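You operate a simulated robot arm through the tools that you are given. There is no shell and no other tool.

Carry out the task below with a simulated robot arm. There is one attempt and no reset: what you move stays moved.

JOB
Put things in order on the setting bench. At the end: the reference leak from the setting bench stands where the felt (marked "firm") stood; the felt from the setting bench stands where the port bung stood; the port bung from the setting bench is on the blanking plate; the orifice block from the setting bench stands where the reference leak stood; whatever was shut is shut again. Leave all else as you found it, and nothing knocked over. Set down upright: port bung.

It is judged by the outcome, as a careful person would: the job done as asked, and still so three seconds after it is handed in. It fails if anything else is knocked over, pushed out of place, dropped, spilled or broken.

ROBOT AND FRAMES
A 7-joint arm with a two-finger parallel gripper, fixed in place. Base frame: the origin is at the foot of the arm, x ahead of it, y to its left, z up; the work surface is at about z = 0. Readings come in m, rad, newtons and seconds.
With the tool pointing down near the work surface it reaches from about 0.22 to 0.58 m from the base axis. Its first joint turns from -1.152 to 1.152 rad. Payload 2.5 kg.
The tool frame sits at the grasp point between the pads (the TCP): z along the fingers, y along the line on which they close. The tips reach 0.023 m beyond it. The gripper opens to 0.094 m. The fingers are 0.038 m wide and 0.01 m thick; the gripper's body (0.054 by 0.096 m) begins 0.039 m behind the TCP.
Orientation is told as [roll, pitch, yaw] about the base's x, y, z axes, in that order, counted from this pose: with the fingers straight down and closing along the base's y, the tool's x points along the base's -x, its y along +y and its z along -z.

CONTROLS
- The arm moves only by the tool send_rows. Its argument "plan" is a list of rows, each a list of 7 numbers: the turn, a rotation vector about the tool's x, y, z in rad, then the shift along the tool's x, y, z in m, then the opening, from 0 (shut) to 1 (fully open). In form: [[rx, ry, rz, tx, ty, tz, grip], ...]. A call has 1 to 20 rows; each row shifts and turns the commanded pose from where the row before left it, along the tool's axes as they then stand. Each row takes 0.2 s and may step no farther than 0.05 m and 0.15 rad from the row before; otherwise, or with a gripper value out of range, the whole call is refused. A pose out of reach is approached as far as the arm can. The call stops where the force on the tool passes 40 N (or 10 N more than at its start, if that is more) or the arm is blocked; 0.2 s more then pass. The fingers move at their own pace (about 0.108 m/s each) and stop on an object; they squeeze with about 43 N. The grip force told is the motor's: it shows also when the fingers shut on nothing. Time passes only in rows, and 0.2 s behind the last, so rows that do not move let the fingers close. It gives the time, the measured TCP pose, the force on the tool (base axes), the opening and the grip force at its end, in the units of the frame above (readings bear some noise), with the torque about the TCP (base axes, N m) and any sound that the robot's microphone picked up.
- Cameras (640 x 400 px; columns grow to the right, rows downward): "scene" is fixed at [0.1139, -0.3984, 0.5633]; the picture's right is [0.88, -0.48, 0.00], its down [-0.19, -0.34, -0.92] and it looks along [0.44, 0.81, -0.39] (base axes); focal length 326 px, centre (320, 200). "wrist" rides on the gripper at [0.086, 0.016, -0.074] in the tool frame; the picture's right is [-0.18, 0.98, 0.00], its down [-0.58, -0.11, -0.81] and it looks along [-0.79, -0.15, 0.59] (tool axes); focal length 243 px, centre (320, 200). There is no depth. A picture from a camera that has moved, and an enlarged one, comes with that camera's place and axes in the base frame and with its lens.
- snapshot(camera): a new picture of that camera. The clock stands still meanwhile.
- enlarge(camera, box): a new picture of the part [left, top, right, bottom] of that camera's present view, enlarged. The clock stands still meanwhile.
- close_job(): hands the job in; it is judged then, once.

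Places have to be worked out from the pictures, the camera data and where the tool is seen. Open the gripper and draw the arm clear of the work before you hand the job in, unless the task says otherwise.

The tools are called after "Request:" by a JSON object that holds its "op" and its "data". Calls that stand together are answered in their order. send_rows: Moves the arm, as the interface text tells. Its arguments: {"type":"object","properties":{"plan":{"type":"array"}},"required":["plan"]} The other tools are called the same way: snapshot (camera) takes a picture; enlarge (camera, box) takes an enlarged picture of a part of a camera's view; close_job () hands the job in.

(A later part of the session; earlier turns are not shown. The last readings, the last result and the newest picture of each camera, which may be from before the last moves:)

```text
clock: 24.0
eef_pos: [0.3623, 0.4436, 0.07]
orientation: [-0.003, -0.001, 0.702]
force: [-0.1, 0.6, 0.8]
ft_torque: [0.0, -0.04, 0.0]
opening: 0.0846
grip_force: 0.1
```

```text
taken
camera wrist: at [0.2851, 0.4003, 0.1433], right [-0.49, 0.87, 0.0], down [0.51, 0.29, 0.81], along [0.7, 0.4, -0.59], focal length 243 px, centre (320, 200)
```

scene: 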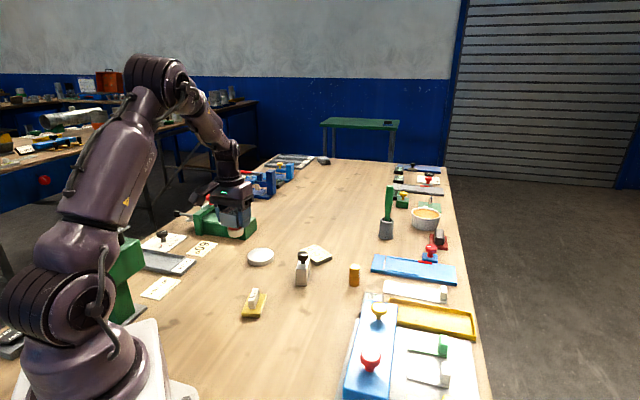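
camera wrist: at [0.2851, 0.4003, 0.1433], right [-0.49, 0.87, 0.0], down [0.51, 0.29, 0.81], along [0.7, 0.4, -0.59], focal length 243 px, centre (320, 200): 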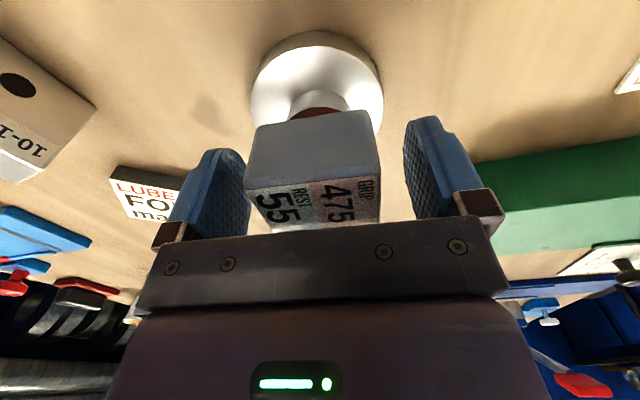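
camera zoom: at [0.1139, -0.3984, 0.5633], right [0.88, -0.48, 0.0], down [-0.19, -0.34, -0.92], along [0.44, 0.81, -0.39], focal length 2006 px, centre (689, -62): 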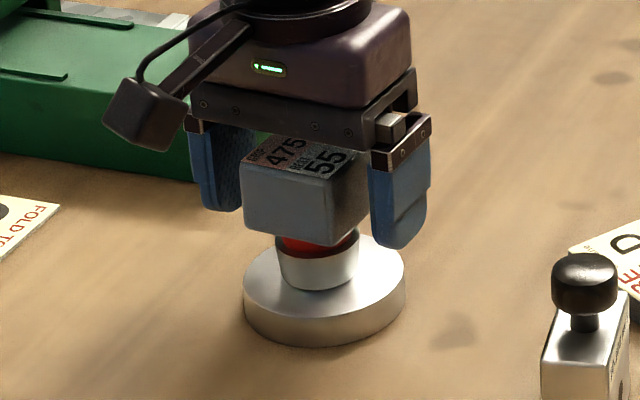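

The bung stands on the plate. Retreat straight up, then move over the felt at height.

Request:
{"op": "send_rows", "data": {"plan": [[0, 0, 0, 0, 0, -0.01, 0.9], [0, 0, 0, 0, 0, -0.03, 0.9], [0, 0, 0, 0, 0, -0.045, 0.9], [0, 0, 0, 0, 0, -0.045, 0.9], [0, 0, 0, 0.0388, -0.0193, 0, 0.9], [0, 0, 0, 0.0388, -0.0193, 0, 0.8], [0, 0, 0, 0.0388, -0.0193, 0, 0.7], [0, 0, 0, 0.0388, -0.0193, 0, 0.6], [0, 0, 0, 0.0388, -0.0193, 0, 0.6]]}}

Request:
{"op": "snapshot", "data": {"camera": "wrist"}}

Request:
{"op": "enlarge", "data": {"camera": "scene", "box": [210, 230, 360, 330]}}

```text
clock: 26.0
eef_pos: [0.2729, 0.2439, 0.1991]
orientation: [-0.002, -0.005, 0.702]
force: [-0.5, 0.0, -0.1]
ft_torque: [0.02, -0.02, -0.01]
opening: 0.0565
grip_force: 0.0
```

```text
taken
camera wrist: at [0.1969, 0.2011, 0.2737], right [-0.49, 0.87, 0.0], down [0.51, 0.29, 0.81], along [0.7, 0.4, -0.59], focal length 243 px, centre (320, 200)
```

wrist: 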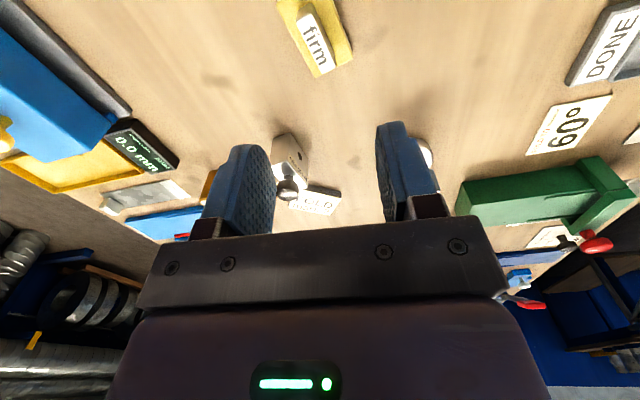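

```text
4.00 times, centred on (285, 280) of scene
camera zoom: at [0.1139, -0.3984, 0.5633], right [0.88, -0.48, 0.0], down [-0.19, -0.34, -0.92], along [0.44, 0.81, -0.39], focal length 1304 px, centre (460, -120)
```

zoom: 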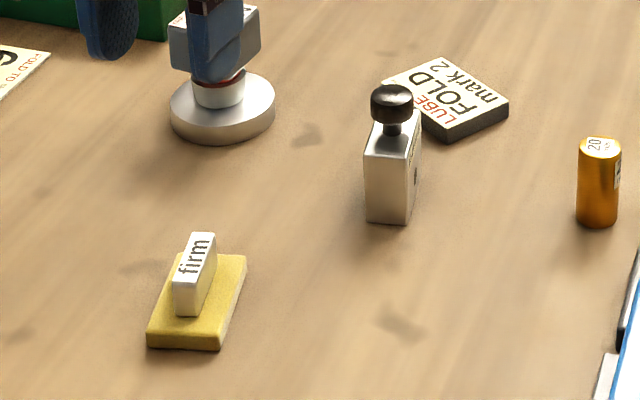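

Request:
{"op": "enlarge", "data": {"camera": "wrist", "box": [260, 0, 370, 90]}}

Request:
{"op": "enlarge", "data": {"camera": "scene", "box": [235, 280, 280, 325]}}

```text
4.44 times, centred on (315, 45) of wrist
camera zoom: at [0.1969, 0.2011, 0.2737], right [-0.49, 0.87, 0.0], down [0.51, 0.29, 0.81], along [0.7, 0.4, -0.59], focal length 1078 px, centre (342, 889)
```

zoom: 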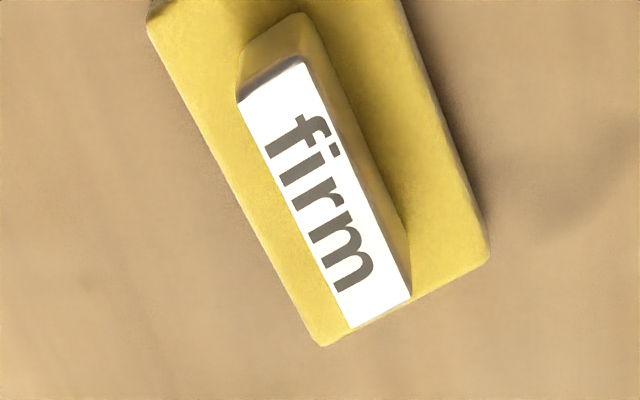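

```text
8.89 times, centred on (258, 302) of scene
camera zoom: at [0.1139, -0.3984, 0.5633], right [0.88, -0.48, 0.0], down [-0.19, -0.34, -0.92], along [0.44, 0.81, -0.39], focal length 2898 px, centre (876, -711)
```

zoom: 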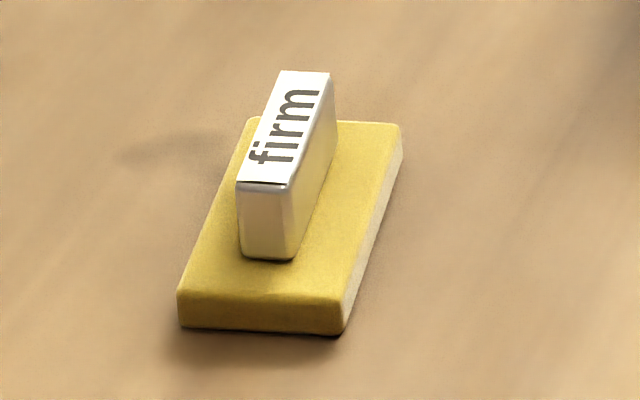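

Felt handle centre ≈(0.278, 0.244), long axis at 57°, handle top z≈0.04, base top ≈0.013. Align yaw to 0.995 and descend to just above, then check.

Request:
{"op": "send_rows", "data": {"plan": [[0, 0, -0.1465, 0, 0, 0, 0.6], [0, 0, -0.1465, 0, 0, 0, 0.6], [0, 0, 0, -0.0033, -0.0043, 0.03, 0.6], [0, 0, 0, 0, 0, 0.04, 0.6], [0, 0, 0, 0, 0, 0.035, 0.6], [0, 0, 0, 0, 0, 0, 0.6]]}}

Request:
{"op": "snapshot", "data": {"camera": "wrist"}}

Request:
{"op": "enlarge", "data": {"camera": "scene", "box": [210, 250, 310, 330]}}

```text
clock: 27.4
eef_pos: [0.2809, 0.2451, 0.0935]
orientation: [-0.001, -0.001, 0.994]
force: [-0.4, 0.3, -0.3]
ft_torque: [-0.01, 0.0, 0.0]
opening: 0.0563
grip_force: 0.0
```

```text
taken
camera wrist: at [0.22, 0.1819, 0.1683], right [-0.72, 0.69, 0.0], down [0.41, 0.43, 0.81], along [0.56, 0.58, -0.59], focal length 243 px, centre (320, 200)
```

wrist: 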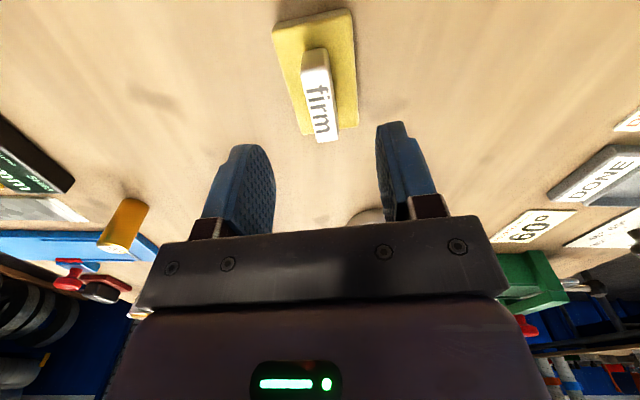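

```text
5.00 times, centred on (260, 290) of scene
camera zoom: at [0.1139, -0.3984, 0.5633], right [0.88, -0.48, 0.0], down [-0.19, -0.34, -0.92], along [0.44, 0.81, -0.39], focal length 1630 px, centre (620, -250)
```

zoom: 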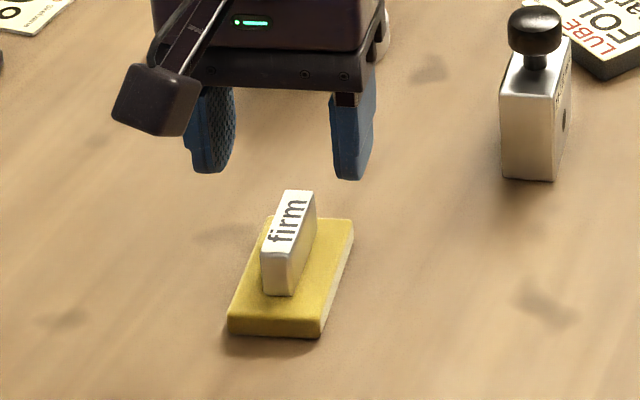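

Request:
{"op": "enlarge", "data": {"camera": "wrist", "box": [260, 0, 380, 150]}}

```text
2.67 times, centred on (320, 75) of wrist
camera zoom: at [0.22, 0.1819, 0.1683], right [-0.72, 0.69, 0.0], down [0.41, 0.43, 0.81], along [0.56, 0.58, -0.59], focal length 647 px, centre (320, 533)
```

zoom: 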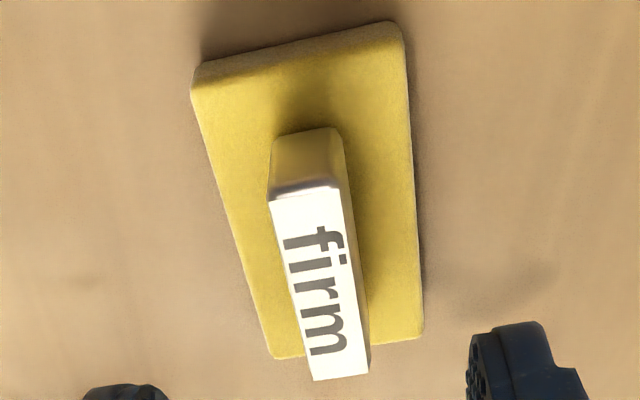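

Refined felt centre (0.278, 0.2448). Small correction then descend to z≈0.041.

Request:
{"op": "send_rows", "data": {"plan": [[0, 0, 0, 0.0022, 0.0021, 0.02, 0.6], [0, 0, 0, 0, 0, 0.02, 0.6], [0, 0, 0, 0, 0, 0.0125, 0.6], [0, 0, 0, 0, 0, 0, 0.6]]}}

Request:
{"op": "enlarge", "data": {"camera": "scene", "box": [210, 250, 310, 330]}}

Request:
{"op": "snapshot", "data": {"camera": "wrist"}}

```text
clock: 28.4
eef_pos: [0.2788, 0.2452, 0.0413]
orientation: [-0.001, -0.003, 0.996]
force: [0.1, 0.4, 0.4]
ft_torque: [-0.04, 0.01, 0.0]
opening: 0.0562
grip_force: 0.1
```

```text
5.00 times, centred on (260, 290) of scene
camera zoom: at [0.1139, -0.3984, 0.5633], right [0.88, -0.48, 0.0], down [-0.19, -0.34, -0.92], along [0.44, 0.81, -0.39], focal length 1630 px, centre (620, -250)
```

zoom: 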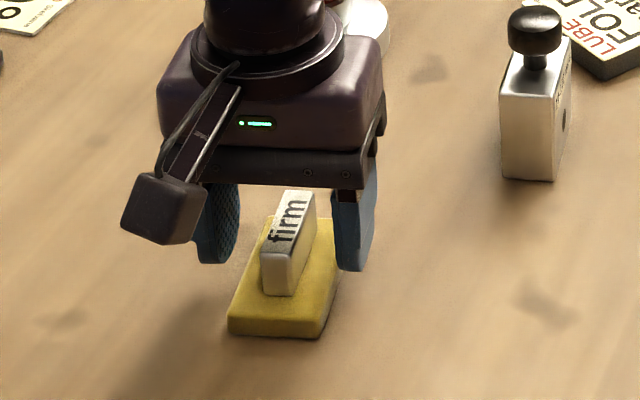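

```text
taken
camera wrist: at [0.217, 0.1812, 0.1161], right [-0.72, 0.69, 0.0], down [0.41, 0.43, 0.81], along [0.56, 0.58, -0.59], focal length 243 px, centre (320, 200)
```

wrist: 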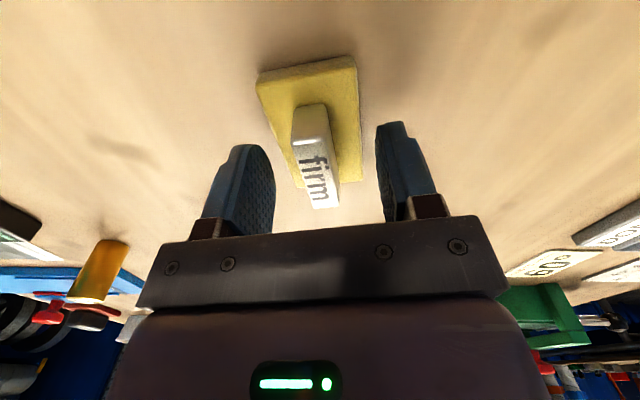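

Centred on the handle. Closing and then lifting slightly.

Request:
{"op": "send_rows", "data": {"plan": [[0, 0, 0, 0, 0, 0, 0.05], [0, 0, 0, 0, 0, 0, 0.05], [0, 0, 0, 0, 0, 0, 0.05]]}}

Request:
{"op": "send_rows", "data": {"plan": [[0, 0, 0, 0, 0, -0.005, 0.05], [0, 0, 0, 0, 0, -0.01, 0.05], [0, 0, 0, 0, 0, -0.015, 0.05], [0, 0, 0, 0, 0, 0, 0.05]]}}

Request:
{"op": "enlarge", "data": {"camera": "scene", "box": [210, 250, 310, 330]}}

Request:
{"op": "snapshot", "data": {"camera": "wrist"}}

```text
clock: 29.2
eef_pos: [0.2783, 0.2443, 0.0416]
orientation: [-0.001, -0.002, 0.995]
force: [-0.7, 0.0, -0.3]
ft_torque: [0.01, 0.0, 0.0]
opening: 0.0151
grip_force: 42.9
```

```text
clock: 30.2
eef_pos: [0.2781, 0.2446, 0.0709]
orientation: [-0.002, -0.002, 0.994]
force: [0.6, 0.1, -1.1]
ft_torque: [0.01, -0.02, -0.01]
opening: 0.0149
grip_force: 42.5
```

```text
5.00 times, centred on (260, 290) of scene
camera zoom: at [0.1139, -0.3984, 0.5633], right [0.88, -0.48, 0.0], down [-0.19, -0.34, -0.92], along [0.44, 0.81, -0.39], focal length 1630 px, centre (620, -250)
```

zoom: 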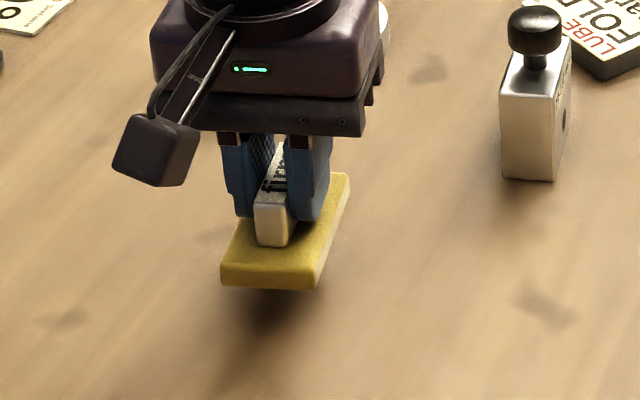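

```text
taken
camera wrist: at [0.2171, 0.1804, 0.1458], right [-0.72, 0.69, 0.0], down [0.41, 0.43, 0.81], along [0.56, 0.58, -0.59], focal length 243 px, centre (320, 200)
```

wrist: 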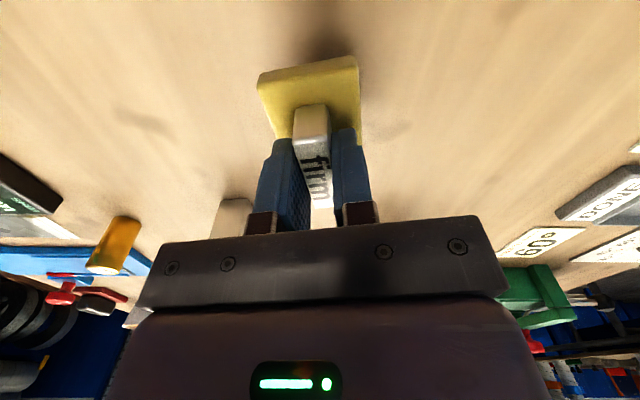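

The felt is held, level. Carry it to the bung's former spot (0.392, 0.160).

Request:
{"op": "send_rows", "data": {"plan": [[0, 0, 0, 0, 0, -0.025, 0.05], [0, 0, 0, 0.0022, -0.0354, 0, 0.05], [0, 0, 0, 0.0022, -0.0354, 0, 0.05], [0, 0, 0, 0.0022, -0.0354, 0, 0.05], [0, 0, 0, 0.0022, -0.0354, 0, 0.05], [0, 0, 0, 0, 0, 0.02, 0.05], [0, 0, 0, 0, 0, 0, 0.05]]}}

Request:
{"op": "enlarge", "data": {"camera": "scene", "box": [230, 230, 370, 330]}}

```text
clock: 31.8
eef_pos: [0.3943, 0.1586, 0.0757]
orientation: [-0.001, -0.001, 0.994]
force: [-1.0, -0.8, -0.5]
ft_torque: [0.01, 0.04, 0.0]
opening: 0.0151
grip_force: 43.0
```

```text
4.00 times, centred on (300, 280) of scene
camera zoom: at [0.1139, -0.3985, 0.5633], right [0.88, -0.48, 0.0], down [-0.19, -0.34, -0.92], along [0.44, 0.81, -0.39], focal length 1304 px, centre (400, -120)
```

zoom: 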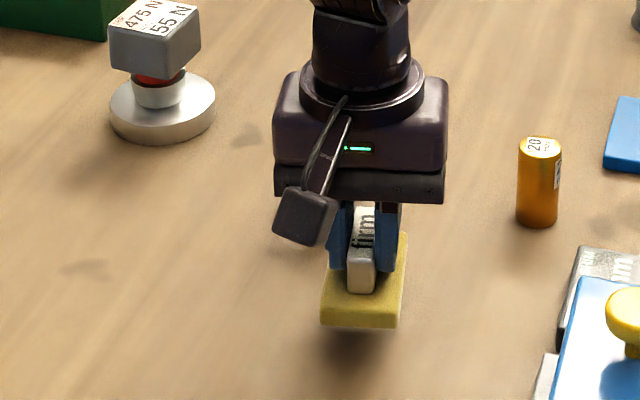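

Nearly on target; apply ~2 mm correction and descend, finishing slowly.

Request:
{"op": "send_rows", "data": {"plan": [[0, 0, 0, 0.0003, 0.0022, 0.015, 0.05], [0, 0, 0, 0, 0, 0.012, 0.05], [0, 0, 0, 0, 0, 0.004, 0.05], [0, 0, 0, 0, 0, 0, 0.05]]}}

Request:
{"op": "send_rows", "data": {"plan": [[0, 0, 0, 0, 0, 0.0015, 0.05], [0, 0, 0, 0, 0, 0.001, 0.05]]}}

```text
clock: 32.8
eef_pos: [0.3925, 0.159, 0.0457]
orientation: [-0.004, -0.002, 0.992]
force: [-0.8, 0.9, -0.8]
ft_torque: [-0.01, 0.0, 0.01]
opening: 0.015
grip_force: 42.5
```

```text
clock: 33.4
eef_pos: [0.3901, 0.1602, 0.0421]
orientation: [-0.001, -0.003, 0.996]
force: [0.4, 0.4, 0.0]
ft_torque: [-0.02, 0.01, 0.01]
opening: 0.0151
grip_force: 43.4
```

Request:
{"op": "send_rows", "data": {"plan": [[0, 0, 0, 0, 0, 0.001, 0.05], [0, 0, 0, 0, 0, 0.0005, 0.05]]}}

```text
clock: 34.0
eef_pos: [0.3914, 0.1597, 0.0415]
orientation: [-0.002, 0.0, 0.994]
force: [-4.1, -1.7, 9.9]
ft_torque: [0.02, 0.1, 0.05]
opening: 0.0151
grip_force: 42.7
```

The felt has touched down (about 10 N). Releasing and retreating straight up.

Request:
{"op": "send_rows", "data": {"plan": [[0, 0, 0, 0, 0, 0, 0.3], [0, 0, 0, 0, 0, 0, 0.5], [0, 0, 0, 0, 0, 0, 0.5], [0, 0, 0, 0, 0, -0.01, 0.5], [0, 0, 0, 0, 0, -0.03, 0.5], [0, 0, 0, 0, 0, -0.04, 0.5], [0, 0, 0, 0, 0, -0.04, 0.5], [0, 0, 0, 0, 0, -0.03, 0.5]]}}

Request:
{"op": "enlarge", "data": {"camera": "scene", "box": [230, 230, 390, 330]}}

Request:
{"op": "snapshot", "data": {"camera": "wrist"}}

```text
clock: 35.8
eef_pos: [0.3894, 0.1614, 0.1923]
orientation: [-0.002, -0.002, 0.994]
force: [0.4, -0.3, 0.4]
ft_torque: [-0.01, -0.01, 0.02]
opening: 0.0471
grip_force: 0.1
```

```text
4.00 times, centred on (310, 280) of scene
camera zoom: at [0.1139, -0.3984, 0.5633], right [0.88, -0.48, 0.0], down [-0.19, -0.34, -0.92], along [0.44, 0.81, -0.39], focal length 1304 px, centre (360, -120)
```

zoom: 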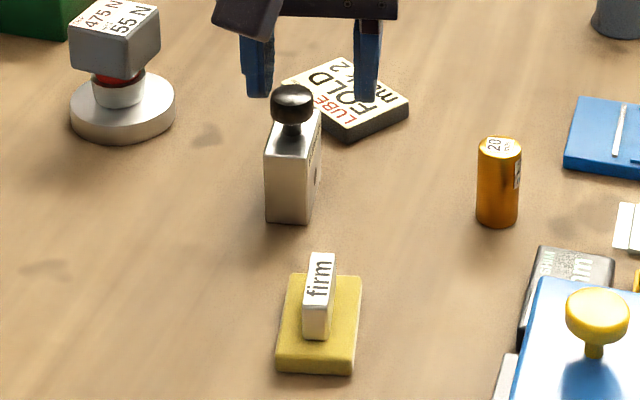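

```text
taken
camera wrist: at [0.3281, 0.0979, 0.2666], right [-0.72, 0.69, 0.0], down [0.41, 0.43, 0.81], along [0.56, 0.58, -0.59], focal length 243 px, centre (320, 200)
```

wrist: 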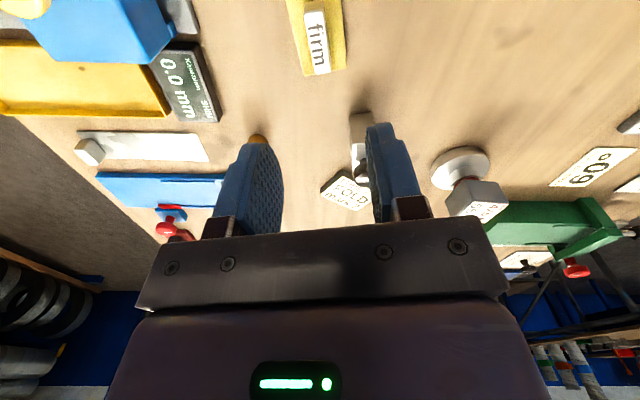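

Felt is in place. Next the reference leak (gold cylinder) at about (0.549, 0.2025). I'll yaw to 0.35 and move closer to measure it.

Request:
{"op": "send_rows", "data": {"plan": [[0, 0, 0.129, 0, 0, 0, 0.6], [0, 0, 0.129, 0, 0, 0, 0.6], [0, 0, 0.129, 0, 0, 0, 0.6], [0, 0, 0.129, 0, 0, 0, 0.6], [0, 0, 0.128, 0, 0, 0, 0.6], [0, 0, 0, -0.029, -0.0087, 0, 0.6], [0, 0, 0, -0.029, -0.0087, 0, 0.6], [0, 0, 0, 0, 0, 0, 0.6]]}}

Request:
{"op": "snapshot", "data": {"camera": "wrist"}}

Request:
{"op": "enlarge", "data": {"camera": "wrist", "box": [260, 90, 440, 230]}}

```text
clock: 37.6
eef_pos: [0.4505, 0.163, 0.193]
orientation: [-0.001, -0.002, 0.35]
force: [-1.2, 0.2, -0.2]
ft_torque: [0.02, -0.02, 0.0]
opening: 0.0564
grip_force: 0.1
```

```text
taken
camera wrist: at [0.3632, 0.1493, 0.2666], right [-0.16, 0.99, 0.0], down [0.58, 0.1, 0.81], along [0.8, 0.13, -0.59], focal length 243 px, centre (320, 200)
```

wrist: 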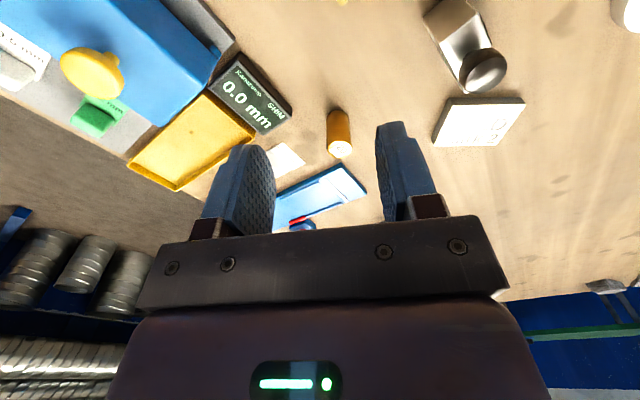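

```text
2.86 times, centred on (350, 160) of wrist
camera zoom: at [0.3632, 0.1493, 0.2666], right [-0.16, 0.99, 0.0], down [0.58, 0.1, 0.81], along [0.8, 0.13, -0.59], focal length 693 px, centre (234, 314)
```

zoom: 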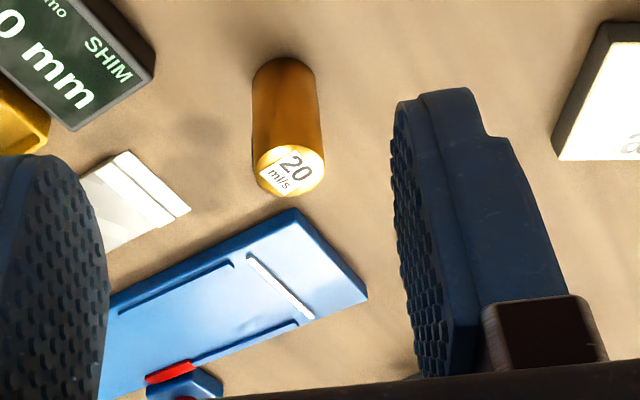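

Leak confirmed at ≈(0.547, 0.203), top z≈0.057. Move above it at z≈0.13 and see if the arm reaches.

Request:
{"op": "send_rows", "data": {"plan": [[0, 0, 0, -0.035, 0.0014, 0.02, 0.6], [0, 0, 0, -0.035, 0.0014, 0.02, 0.6], [0, 0, 0, -0.0345, 0.0014, 0.02, 0.6], [0, 0, 0, 0, 0, 0, 0.6], [0, 0, 0, 0, 0, 0, 0.6]]}}

Request:
{"op": "snapshot", "data": {"camera": "wrist"}}

Request:
{"op": "enlarge", "data": {"camera": "scene", "box": [300, 190, 460, 310]}}

```text
clock: 38.8
eef_pos: [0.5481, 0.2031, 0.1313]
orientation: [0.001, -0.001, 0.352]
force: [0.0, 0.3, -0.1]
ft_torque: [0.01, 0.0, -0.01]
opening: 0.0566
grip_force: 0.1
```

```text
taken
camera wrist: at [0.4602, 0.1893, 0.2056], right [-0.16, 0.99, 0.0], down [0.58, 0.1, 0.81], along [0.8, 0.13, -0.59], focal length 243 px, centre (320, 200)
```

wrist: 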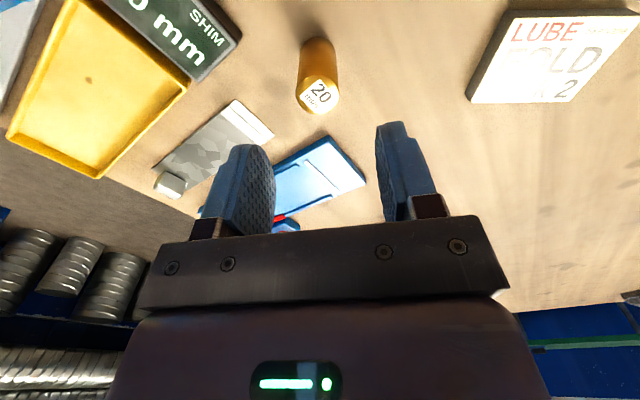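

```text
3.33 times, centred on (380, 250) of scene
camera zoom: at [0.1139, -0.3984, 0.5633], right [0.88, -0.48, 0.0], down [-0.19, -0.34, -0.92], along [0.44, 0.81, -0.39], focal length 1087 px, centre (120, 33)
```

zoom: 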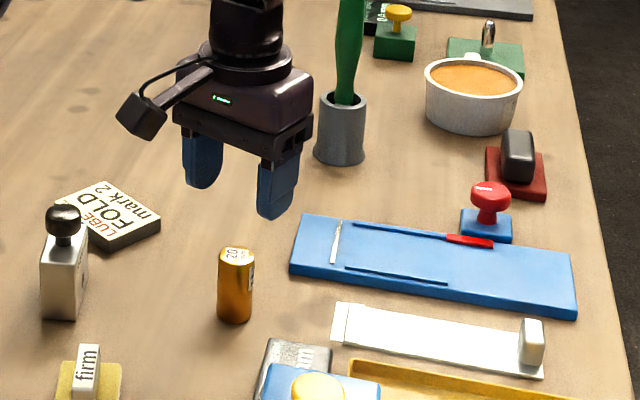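

Aligned (computed leak at (0.547, 0.203) vs TCP (0.548, 0.203)). Descending to z≈0.036.

Request:
{"op": "send_rows", "data": {"plan": [[0, 0, 0, 0, 0, 0.03, 0.6], [0, 0, 0, 0, 0, 0.03, 0.6], [0, 0, 0, 0, 0, 0.02, 0.6], [0, 0, 0, 0, 0, 0.015, 0.6], [0, 0, 0, 0, 0, 0, 0.6]]}}

Request:
{"op": "snapshot", "data": {"camera": "wrist"}}

Request:
{"op": "enlarge", "data": {"camera": "scene", "box": [300, 210, 420, 310]}}

```text
clock: 40.0
eef_pos: [0.5467, 0.2053, 0.038]
orientation: [0.001, -0.001, 0.351]
force: [0.1, 0.2, -0.6]
ft_torque: [-0.03, 0.02, 0.01]
opening: 0.0563
grip_force: 0.0
```

```text
taken
camera wrist: at [0.46, 0.1901, 0.1114], right [-0.16, 0.99, 0.0], down [0.58, 0.1, 0.81], along [0.8, 0.13, -0.59], focal length 243 px, centre (320, 200)
```

wrist: 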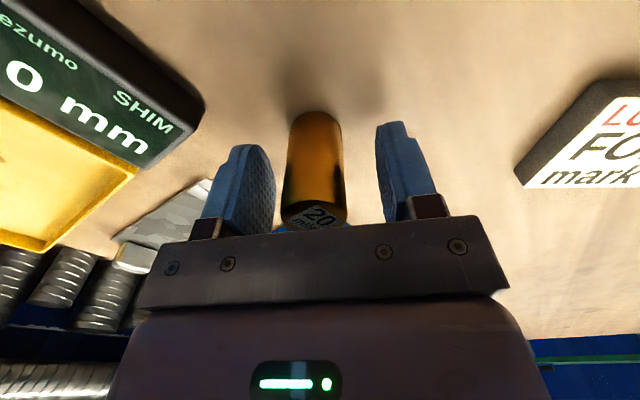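

```text
4.00 times, centred on (360, 260) of scene
camera zoom: at [0.1139, -0.3984, 0.5633], right [0.88, -0.48, 0.0], down [-0.19, -0.34, -0.92], along [0.44, 0.81, -0.39], focal length 1304 px, centre (160, -40)
```

zoom: 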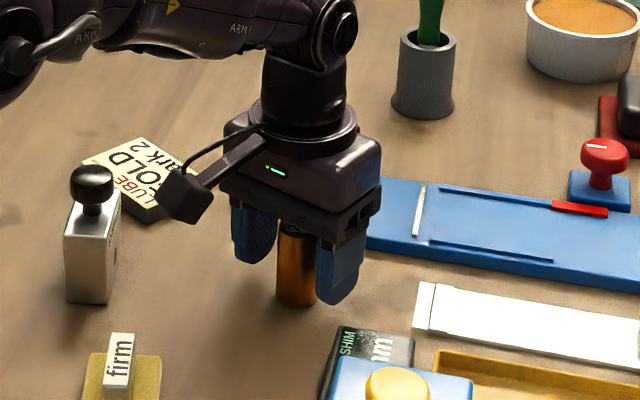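

Reach is fine and the cylinder is between the pads. Closing.

Request:
{"op": "send_rows", "data": {"plan": [[0, 0, 0, 0, 0, 0, 0.4], [0, 0, 0, 0, 0, 0, 0.2], [0, 0, 0, 0, 0, 0, 0.15], [0, 0, 0, 0, 0, 0, 0.15]]}}

Request:
{"op": "send_rows", "data": {"plan": [[0, 0, 0, 0, 0, -0.005, 0.15], [0, 0, 0, 0, 0, -0.015, 0.15], [0, 0, 0, 0, 0, -0.02, 0.15], [0, 0, 0, 0, 0, 0, 0.15]]}}

Request:
{"op": "enlarge", "data": {"camera": "scene", "box": [300, 210, 420, 310]}}

Request:
{"op": "snapshot", "data": {"camera": "wrist"}}

```text
clock: 41.0
eef_pos: [0.5486, 0.2048, 0.0374]
orientation: [0.0, -0.002, 0.352]
force: [0.0, 0.4, -0.3]
ft_torque: [0.04, 0.0, -0.05]
opening: 0.0279
grip_force: 43.1
```

```text
clock: 42.0
eef_pos: [0.5467, 0.2028, 0.0773]
orientation: [0.0, -0.001, 0.351]
force: [0.4, 0.9, -0.9]
ft_torque: [0.01, -0.04, 0.01]
opening: 0.0279
grip_force: 43.1
```

```text
4.00 times, centred on (360, 260) of scene
camera zoom: at [0.1139, -0.3984, 0.5633], right [0.88, -0.48, 0.0], down [-0.19, -0.34, -0.92], along [0.44, 0.81, -0.39], focal length 1304 px, centre (160, -40)
```

zoom: 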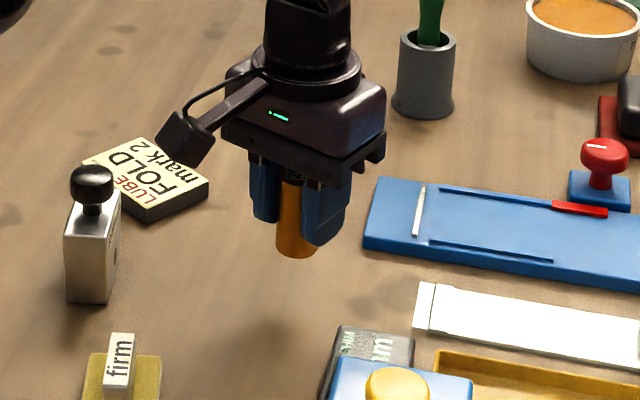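

```text
taken
camera wrist: at [0.46, 0.1893, 0.152], right [-0.16, 0.99, 0.0], down [0.58, 0.1, 0.81], along [0.8, 0.13, -0.59], focal length 243 px, centre (320, 200)
```

wrist: 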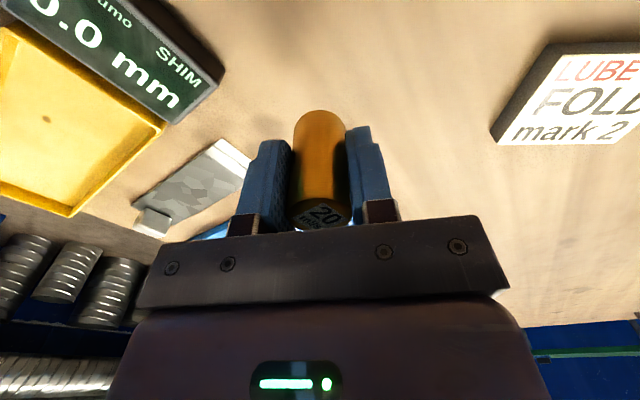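

Leak is held. Lift to z≈0.2 and carry to the felt's former spot (0.278, 0.2446).

Request:
{"op": "send_rows", "data": {"plan": [[0, 0, 0, 0, 0, -0.04, 0.15], [0, 0, 0, 0, 0, -0.04, 0.15], [0, 0, 0, 0, 0, -0.04, 0.15], [0, 0, 0, 0.034, 0.0188, 0, 0.15], [0, 0, 0, 0.034, 0.0188, 0, 0.15], [0, 0, 0, 0.034, 0.0188, 0, 0.15], [0, 0, 0, 0.034, 0.0188, 0, 0.15], [0, 0, 0, 0.034, 0.0188, 0, 0.15], [0, 0, 0, 0.034, 0.0188, 0, 0.15], [0, 0, 0, 0.034, 0.0188, 0, 0.15], [0, 0, 0, 0, 0, 0.04, 0.15], [0, 0, 0, 0, 0, 0.04, 0.15], [0, 0, 0, 0, 0, 0.02, 0.15], [0, 0, 0, 0, 0, 0, 0.15]]}}

Request:
{"op": "enlarge", "data": {"camera": "scene", "box": [220, 230, 380, 330]}}

Request:
{"op": "snapshot", "data": {"camera": "wrist"}}

```text
clock: 45.0
eef_pos: [0.2794, 0.2456, 0.0956]
orientation: [-0.001, -0.002, 0.35]
force: [0.2, 0.4, -1.8]
ft_torque: [-0.02, 0.01, -0.05]
opening: 0.0281
grip_force: 42.8
```

```text
4.00 times, centred on (300, 280) of scene
camera zoom: at [0.1139, -0.3984, 0.5633], right [0.88, -0.48, 0.0], down [-0.19, -0.34, -0.92], along [0.44, 0.81, -0.39], focal length 1304 px, centre (400, -120)
```

zoom: 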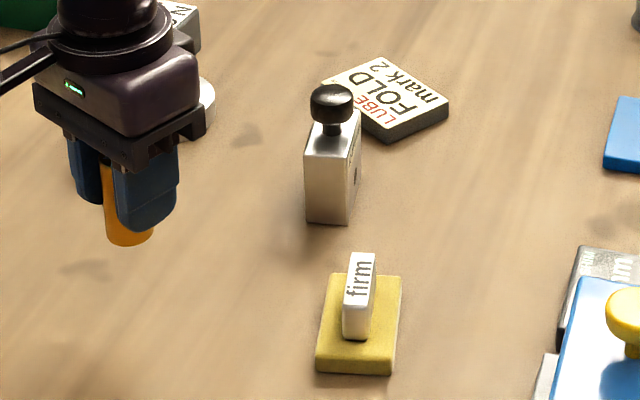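

```text
taken
camera wrist: at [0.1916, 0.2324, 0.1702], right [-0.16, 0.99, 0.0], down [0.58, 0.1, 0.81], along [0.8, 0.13, -0.59], focal length 243 px, centre (320, 200)
```

wrist: 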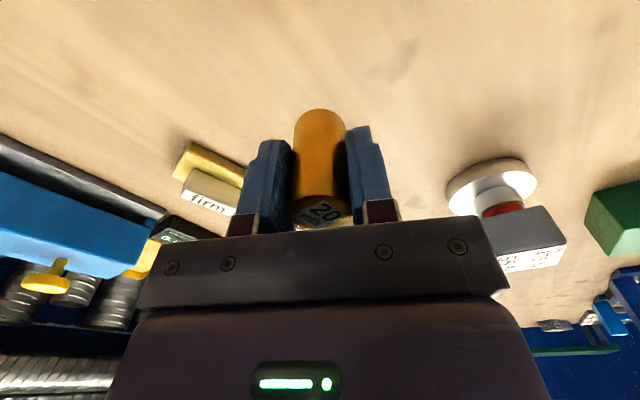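

Over the felt's old spot. Descend, then small steps to contact.

Request:
{"op": "send_rows", "data": {"plan": [[0, 0, 0, 0.0017, -0.0005, 0.025, 0.15], [0, 0, 0, 0, 0, 0.02, 0.15], [0, 0, 0, 0, 0, 0.009, 0.15], [0, 0, 0, 0, 0, 0, 0.15]]}}

Request:
{"op": "send_rows", "data": {"plan": [[0, 0, 0, 0, 0, 0.0015, 0.15], [0, 0, 0, 0, 0, 0.001, 0.15]]}}

```text
clock: 46.0
eef_pos: [0.2771, 0.2446, 0.042]
orientation: [0.001, -0.003, 0.351]
force: [0.2, -0.3, -1.6]
ft_torque: [-0.01, -0.03, -0.03]
opening: 0.028
grip_force: 43.1
```

```text
clock: 46.6
eef_pos: [0.2764, 0.2444, 0.0401]
orientation: [-0.002, -0.003, 0.35]
force: [-2.9, -0.6, 7.9]
ft_torque: [0.1, 0.12, 0.01]
opening: 0.0281
grip_force: 42.6
```

Contact (≈8 N) at z≈0.040. Checking upright before release.

Request:
{"op": "enlarge", "data": {"camera": "scene", "box": [220, 250, 300, 320]}}

Request:
{"op": "send_rows", "data": {"plan": [[0, 0, 0, 0, 0, 0, 0.4], [0, 0, 0, 0, 0, 0, 0.6], [0, 0, 0, 0, 0, 0, 0.7]]}}

Request:
{"op": "enlarge", "data": {"camera": "scene", "box": [220, 250, 300, 320]}}

```text
5.71 times, centred on (260, 285) of scene
camera zoom: at [0.1139, -0.3985, 0.5633], right [0.88, -0.48, 0.0], down [-0.19, -0.34, -0.92], along [0.44, 0.81, -0.39], focal length 1863 px, centre (663, -286)
```

zoom: 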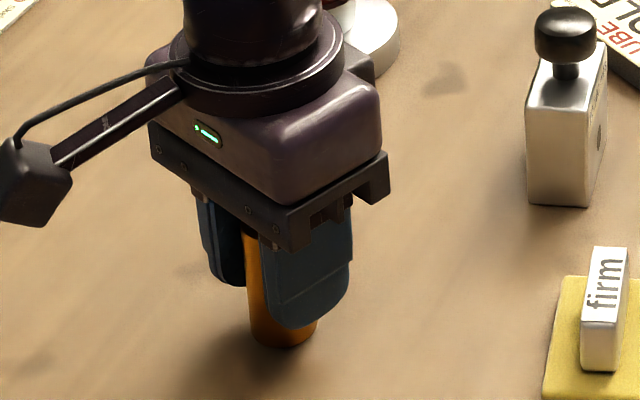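

```text
clock: 47.4
eef_pos: [0.278, 0.2444, 0.0401]
orientation: [0.001, -0.001, 0.351]
force: [-1.2, 0.0, -0.3]
ft_torque: [0.02, -0.01, 0.0]
opening: 0.0658
grip_force: 0.0
```

```text
5.71 times, centred on (260, 285) of scene
camera zoom: at [0.1139, -0.3984, 0.5633], right [0.88, -0.48, 0.0], down [-0.19, -0.34, -0.92], along [0.44, 0.81, -0.39], focal length 1863 px, centre (663, -286)
```

zoom: 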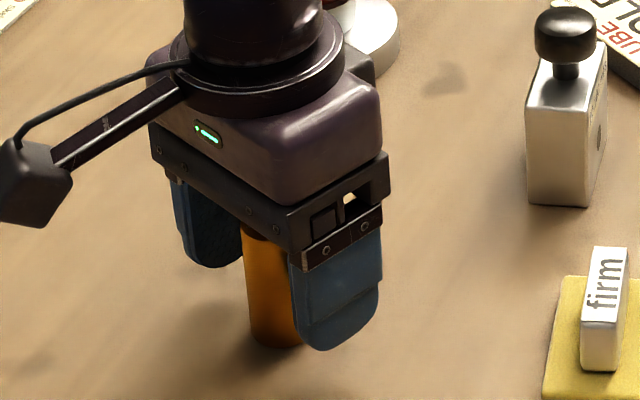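

Leak stands upright on the felt's old place. Retreat up and move to view the orifice block.

Request:
{"op": "send_rows", "data": {"plan": [[0, 0, 0, 0, 0, -0.01, 0.7], [0, 0, 0, 0, 0, -0.04, 0.7], [0, 0, 0, 0, 0, -0.045, 0.7], [0, 0, 0, 0, 0, -0.045, 0.7], [0, 0, 0, -0.03, -0.01, -0.01, 0.9], [0, 0, 0, -0.03, -0.01, 0, 1], [0, 0, 0, 0, 0, 0, 1]]}}

Request:
{"op": "snapshot", "data": {"camera": "wrist"}}

Request:
{"op": "enlarge", "data": {"camera": "scene", "box": [220, 230, 380, 330]}}

```text
clock: 49.0
eef_pos: [0.3423, 0.247, 0.1904]
orientation: [0.0, -0.003, 0.351]
force: [-0.4, 0.4, -0.4]
ft_torque: [0.02, 0.0, 0.01]
opening: 0.0938
grip_force: 0.1
```

```text
taken
camera wrist: at [0.2543, 0.2322, 0.2644], right [-0.16, 0.99, 0.0], down [0.58, 0.1, 0.81], along [0.8, 0.13, -0.59], focal length 243 px, centre (320, 200)
```

wrist: 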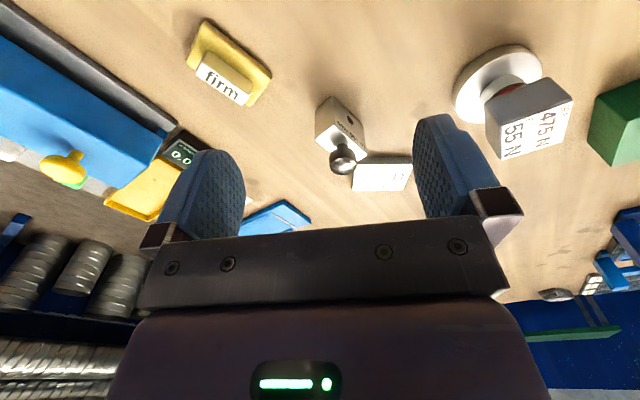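

```text
4.00 times, centred on (300, 280) of scene
camera zoom: at [0.1139, -0.3985, 0.5633], right [0.88, -0.48, 0.0], down [-0.19, -0.34, -0.92], along [0.44, 0.81, -0.39], focal length 1304 px, centre (400, -120)
```

zoom: 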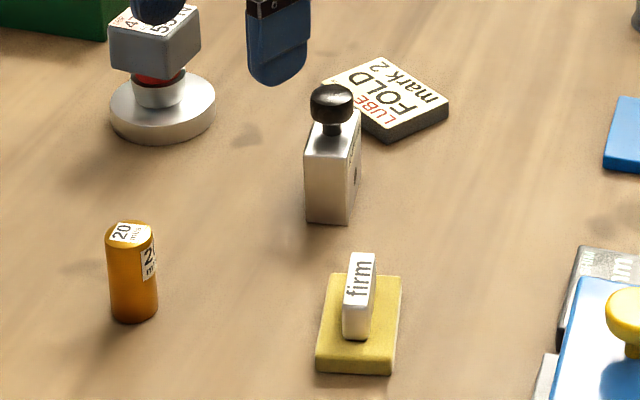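

Request:
{"op": "enlarge", "data": {"camera": "wrist", "box": [295, 80, 425, 200]}}

Request:
{"op": "enlarge", "data": {"camera": "scene", "box": [285, 240, 345, 295]}}

```text
3.33 times, centred on (360, 140) of wrist
camera zoom: at [0.2543, 0.2322, 0.2644], right [-0.16, 0.99, 0.0], down [0.58, 0.1, 0.81], along [0.8, 0.13, -0.59], focal length 809 px, centre (187, 400)
```

zoom: 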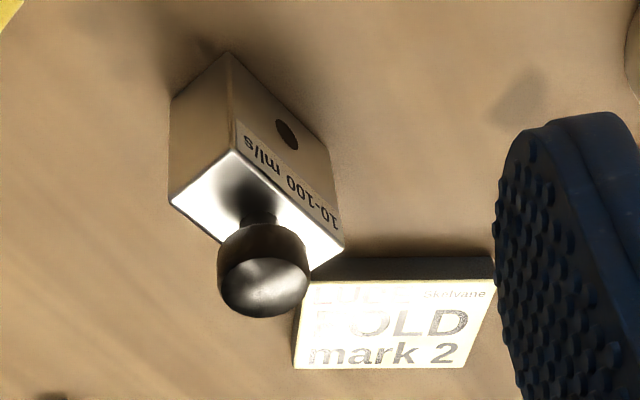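

```text
7.27 times, centred on (315, 268) of scene
camera zoom: at [0.1139, -0.3985, 0.5633], right [0.88, -0.48, 0.0], down [-0.19, -0.34, -0.92], along [0.44, 0.81, -0.39], focal length 2371 px, centre (356, -291)
```

zoom: 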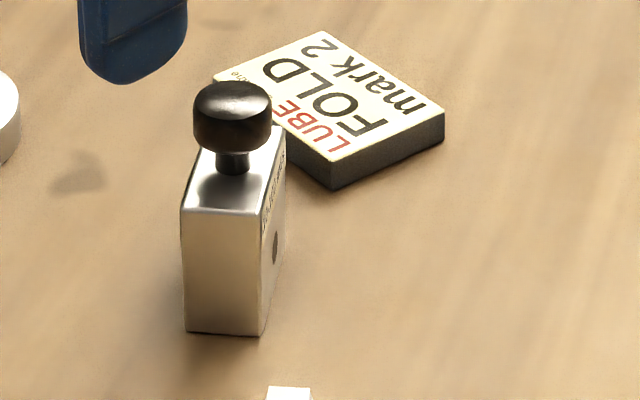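

The orifice block measures ≈58×29×54 mm with a knob to z≈0.085, centred (0.436, 0.289), long axis ≈55°. I'll grip its 29 mm thickness at yaw ≈0.96 with TCP z≈0.05 so the palm clears the knob. First align above it.

Request:
{"op": "send_rows", "data": {"plan": [[0, 0, -0.122, 0, 0, 0, 0.8], [0, 0, -0.122, 0, 0, 0, 0.8], [0, 0, -0.122, 0, 0, 0, 0.8], [0, 0, -0.122, 0, 0, 0, 0.8], [0, 0, -0.121, 0, 0, 0, 0.8], [0, 0, 0, -0.0293, -0.0176, 0, 0.8], [0, 0, 0, -0.0293, -0.0176, 0, 0.8], [0, 0, 0, -0.0294, -0.0176, 0, 0.8], [0, 0, 0, 0, 0, 0.02, 0.8], [0, 0, 0, 0, 0, 0, 0.8]]}}

Request:
{"op": "snapshot", "data": {"camera": "wrist"}}

Request:
{"op": "enlarge", "data": {"camera": "wrist", "box": [250, 0, 400, 110]}}

Request:
{"op": "enlarge", "data": {"camera": "scene", "box": [240, 190, 380, 300]}}

```text
clock: 51.2
eef_pos: [0.4346, 0.2886, 0.1702]
orientation: [-0.001, -0.002, 0.96]
force: [-1.2, 0.7, -0.8]
ft_torque: [0.01, -0.02, 0.0]
opening: 0.0752
grip_force: 0.0
```

```text
taken
camera wrist: at [0.3711, 0.2272, 0.2439], right [-0.7, 0.71, 0.0], down [0.42, 0.41, 0.81], along [0.58, 0.56, -0.59], focal length 243 px, centre (320, 200)
```

wrist: 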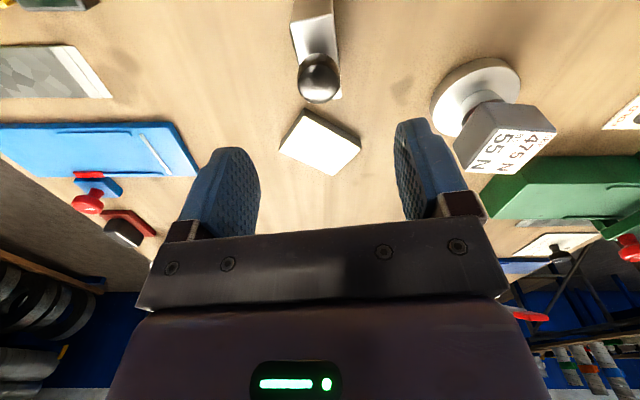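

```text
3.64 times, centred on (325, 55) of wrist
camera zoom: at [0.3711, 0.2272, 0.2439], right [-0.7, 0.71, 0.0], down [0.42, 0.41, 0.81], along [0.58, 0.56, -0.59], focal length 882 px, centre (302, 727)
```

zoom: 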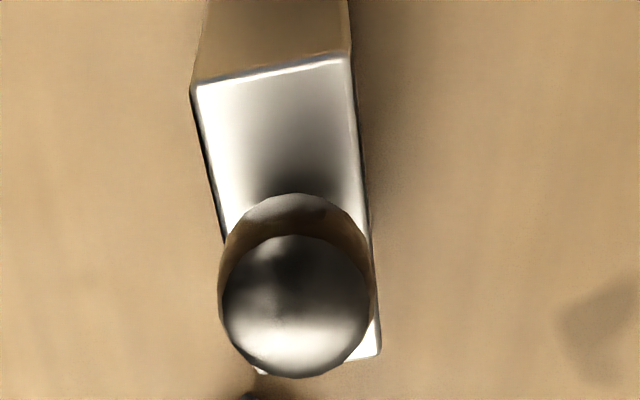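

```text
3.64 times, centred on (310, 245) of scene
camera zoom: at [0.1139, -0.3984, 0.5633], right [0.88, -0.48, 0.0], down [-0.19, -0.34, -0.92], along [0.44, 0.81, -0.39], focal length 1186 px, centre (356, 36)
```

zoom: 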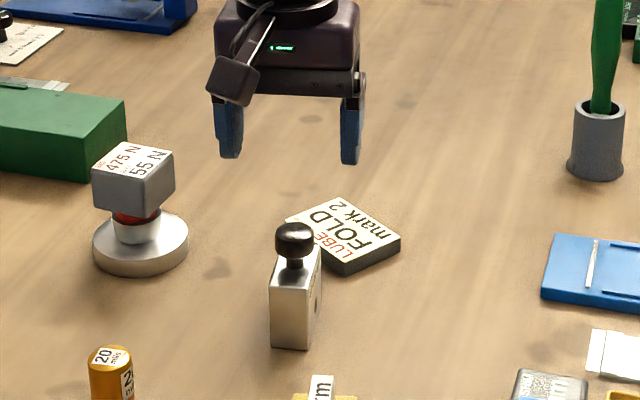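

Centred: block (0.4345, 0.288) vs TCP (0.4346, 0.2886). Descending to z≈0.05.

Request:
{"op": "send_rows", "data": {"plan": [[0, 0, 0.015, 0, 0, 0.03, 0.8], [0, 0, 0, 0, 0, 0.03, 0.8], [0, 0, 0, 0, 0, 0.025, 0.8], [0, 0, 0, 0, 0, 0.02, 0.8], [0, 0, 0, 0, 0, 0.01, 0.8], [0, 0, 0, 0, 0, 0.005, 0.8], [0, 0, 0, 0, 0, 0, 0.8]]}}

Request:
{"op": "snapshot", "data": {"camera": "wrist"}}

Request:
{"op": "enlarge", "data": {"camera": "scene", "box": [260, 220, 360, 300]}}

```text
clock: 52.8
eef_pos: [0.4354, 0.2896, 0.0513]
orientation: [-0.002, -0.001, 0.944]
force: [0.0, 0.3, -0.2]
ft_torque: [-0.04, -0.01, 0.04]
opening: 0.0751
grip_force: 0.1
```

```text
taken
camera wrist: at [0.3702, 0.2283, 0.1246], right [-0.69, 0.73, 0.0], down [0.43, 0.41, 0.81], along [0.59, 0.56, -0.59], focal length 243 px, centre (320, 200)
```

wrist: 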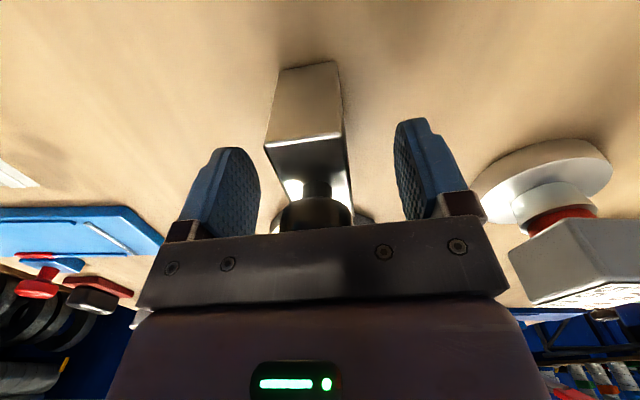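

```text
5.00 times, centred on (310, 260) of scene
camera zoom: at [0.1139, -0.3984, 0.5633], right [0.88, -0.48, 0.0], down [-0.19, -0.34, -0.92], along [0.44, 0.81, -0.39], focal length 1630 px, centre (370, -100)
```

zoom: 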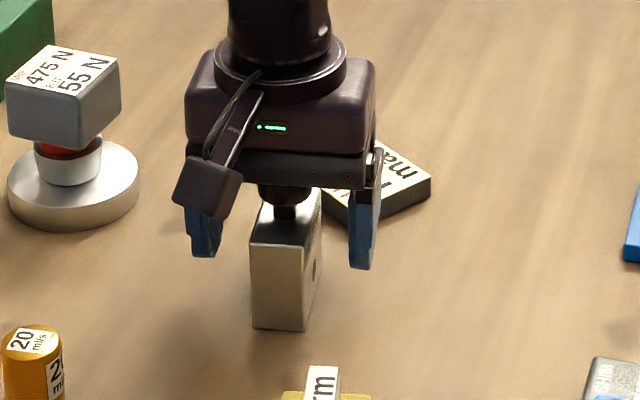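

No contact with the knob and the fingers straddle the block. Closing, then a small test lift.

Request:
{"op": "send_rows", "data": {"plan": [[0, 0, 0, 0, 0, 0, 0.5], [0, 0, 0, 0, 0, 0, 0.2], [0, 0, 0, 0, 0, 0, 0.15], [0, 0, 0, 0, 0, 0, 0.15]]}}

Request:
{"op": "send_rows", "data": {"plan": [[0, 0, 0, 0, 0, -0.005, 0.15], [0, 0, 0, 0, 0, -0.015, 0.15], [0, 0, 0, 0, 0, -0.02, 0.15], [0, 0, 0, 0, 0, 0, 0.15]]}}

Request:
{"op": "enlarge", "data": {"camera": "scene", "box": [260, 220, 360, 300]}}

Request:
{"op": "snapshot", "data": {"camera": "wrist"}}

```text
clock: 53.8
eef_pos: [0.4346, 0.2866, 0.0505]
orientation: [-0.001, -0.002, 0.945]
force: [0.8, -1.8, 0.9]
ft_torque: [-0.03, -0.03, 0.01]
opening: 0.0298
grip_force: 43.0
```

```text
clock: 54.8
eef_pos: [0.4348, 0.2885, 0.0902]
orientation: [-0.002, 0.001, 0.943]
force: [-0.1, -0.4, -1.9]
ft_torque: [0.01, -0.02, -0.03]
opening: 0.0295
grip_force: 43.2
```

```text
5.00 times, centred on (310, 260) of scene
camera zoom: at [0.1139, -0.3984, 0.5633], right [0.88, -0.48, 0.0], down [-0.19, -0.34, -0.92], along [0.44, 0.81, -0.39], focal length 1630 px, centre (370, -100)
```

zoom: 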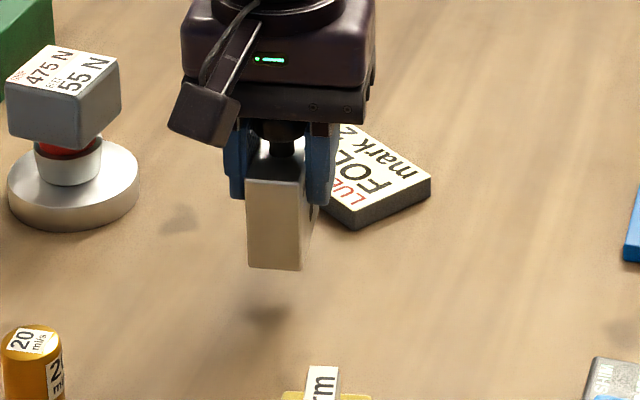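

```text
taken
camera wrist: at [0.37, 0.228, 0.1646], right [-0.69, 0.73, 0.0], down [0.43, 0.41, 0.81], along [0.59, 0.55, -0.59], focal length 243 px, centre (320, 200)
```

wrist: 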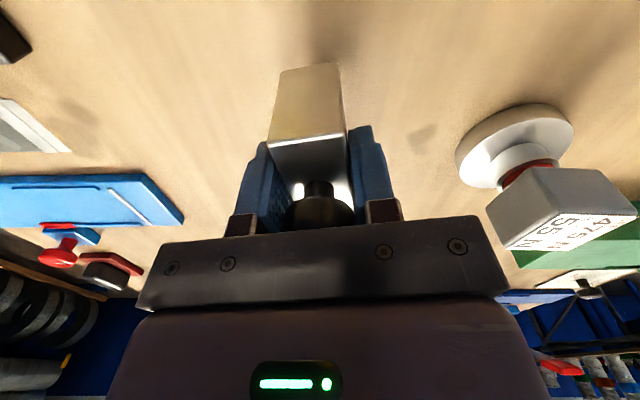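

Block is held. Lift and carry it to the leak's former spot (0.5475, 0.203).

Request:
{"op": "send_rows", "data": {"plan": [[0, 0, 0, 0, 0, -0.03, 0.15], [0, 0, 0, 0, 0, -0.03, 0.15], [0, 0, 0, 0.0009, -0.0353, 0, 0.15], [0, 0, 0, 0.0009, -0.0353, 0, 0.15], [0, 0, 0, 0.0009, -0.0353, 0, 0.15], [0, 0, 0, 0.0008, -0.0353, 0, 0.15], [0, 0, 0, 0, 0, 0.03, 0.15], [0, 0, 0, 0, 0, 0, 0.15]]}}

Request:
{"op": "snapshot", "data": {"camera": "wrist"}}

Request:
{"op": "enlarge", "data": {"camera": "scene", "box": [290, 190, 460, 310]}}

```text
clock: 56.6
eef_pos: [0.5482, 0.2016, 0.1203]
orientation: [-0.003, -0.003, 0.944]
force: [0.3, 0.4, -2.9]
ft_torque: [-0.04, -0.02, -0.01]
opening: 0.0297
grip_force: 43.0
```

```text
taken
camera wrist: at [0.4828, 0.1425, 0.1946], right [-0.69, 0.73, 0.0], down [0.43, 0.41, 0.81], along [0.59, 0.56, -0.59], focal length 243 px, centre (320, 200)
```

wrist: 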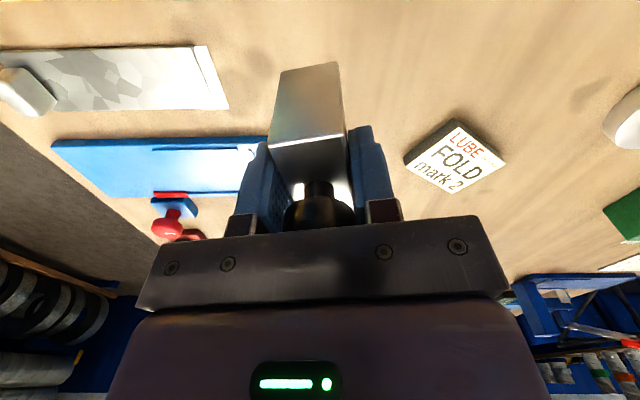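

```text
3.33 times, centred on (375, 250) of scene
camera zoom: at [0.1139, -0.3984, 0.5633], right [0.88, -0.48, 0.0], down [-0.19, -0.34, -0.92], along [0.44, 0.81, -0.39], focal length 1087 px, centre (137, 33)
```

zoom: 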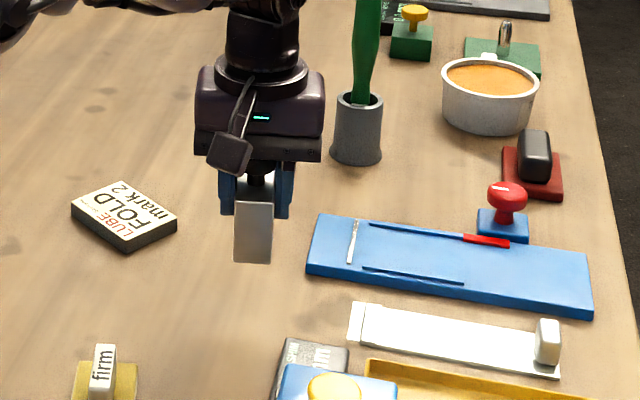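

Over the target within ~1.5 mm. Descend, then slow steps to contact.

Request:
{"op": "send_rows", "data": {"plan": [[0, 0, 0, -0.0007, 0.0014, 0.025, 0.15], [0, 0, 0, 0, 0, 0.025, 0.15], [0, 0, 0, 0, 0, 0.012, 0.15], [0, 0, 0, 0, 0, 0.003, 0.15], [0, 0, 0, 0, 0, 0, 0.15]]}}

Request:
{"op": "send_rows", "data": {"plan": [[0, 0, 0, 0, 0, 0.001, 0.15], [0, 0, 0, 0, 0, 0.001, 0.15]]}}

```text
clock: 57.8
eef_pos: [0.5476, 0.2034, 0.0562]
orientation: [-0.002, -0.002, 0.945]
force: [0.5, 0.4, -2.9]
ft_torque: [-0.05, -0.03, -0.01]
opening: 0.0297
grip_force: 43.2
```

```text
clock: 58.4
eef_pos: [0.5455, 0.204, 0.0524]
orientation: [-0.001, -0.001, 0.944]
force: [-0.3, 0.4, -1.5]
ft_torque: [0.03, 0.0, 0.02]
opening: 0.0299
grip_force: 42.4
```

Request:
{"op": "send_rows", "data": {"plan": [[0, 0, 0, 0, 0, 0.001, 0.15], [0, 0, 0, 0, 0, 0.001, 0.15]]}}

```text
clock: 59.0
eef_pos: [0.5467, 0.2035, 0.0524]
orientation: [-0.001, -0.002, 0.945]
force: [-0.3, -0.2, -3.1]
ft_torque: [0.04, -0.01, -0.03]
opening: 0.0295
grip_force: 42.6
```

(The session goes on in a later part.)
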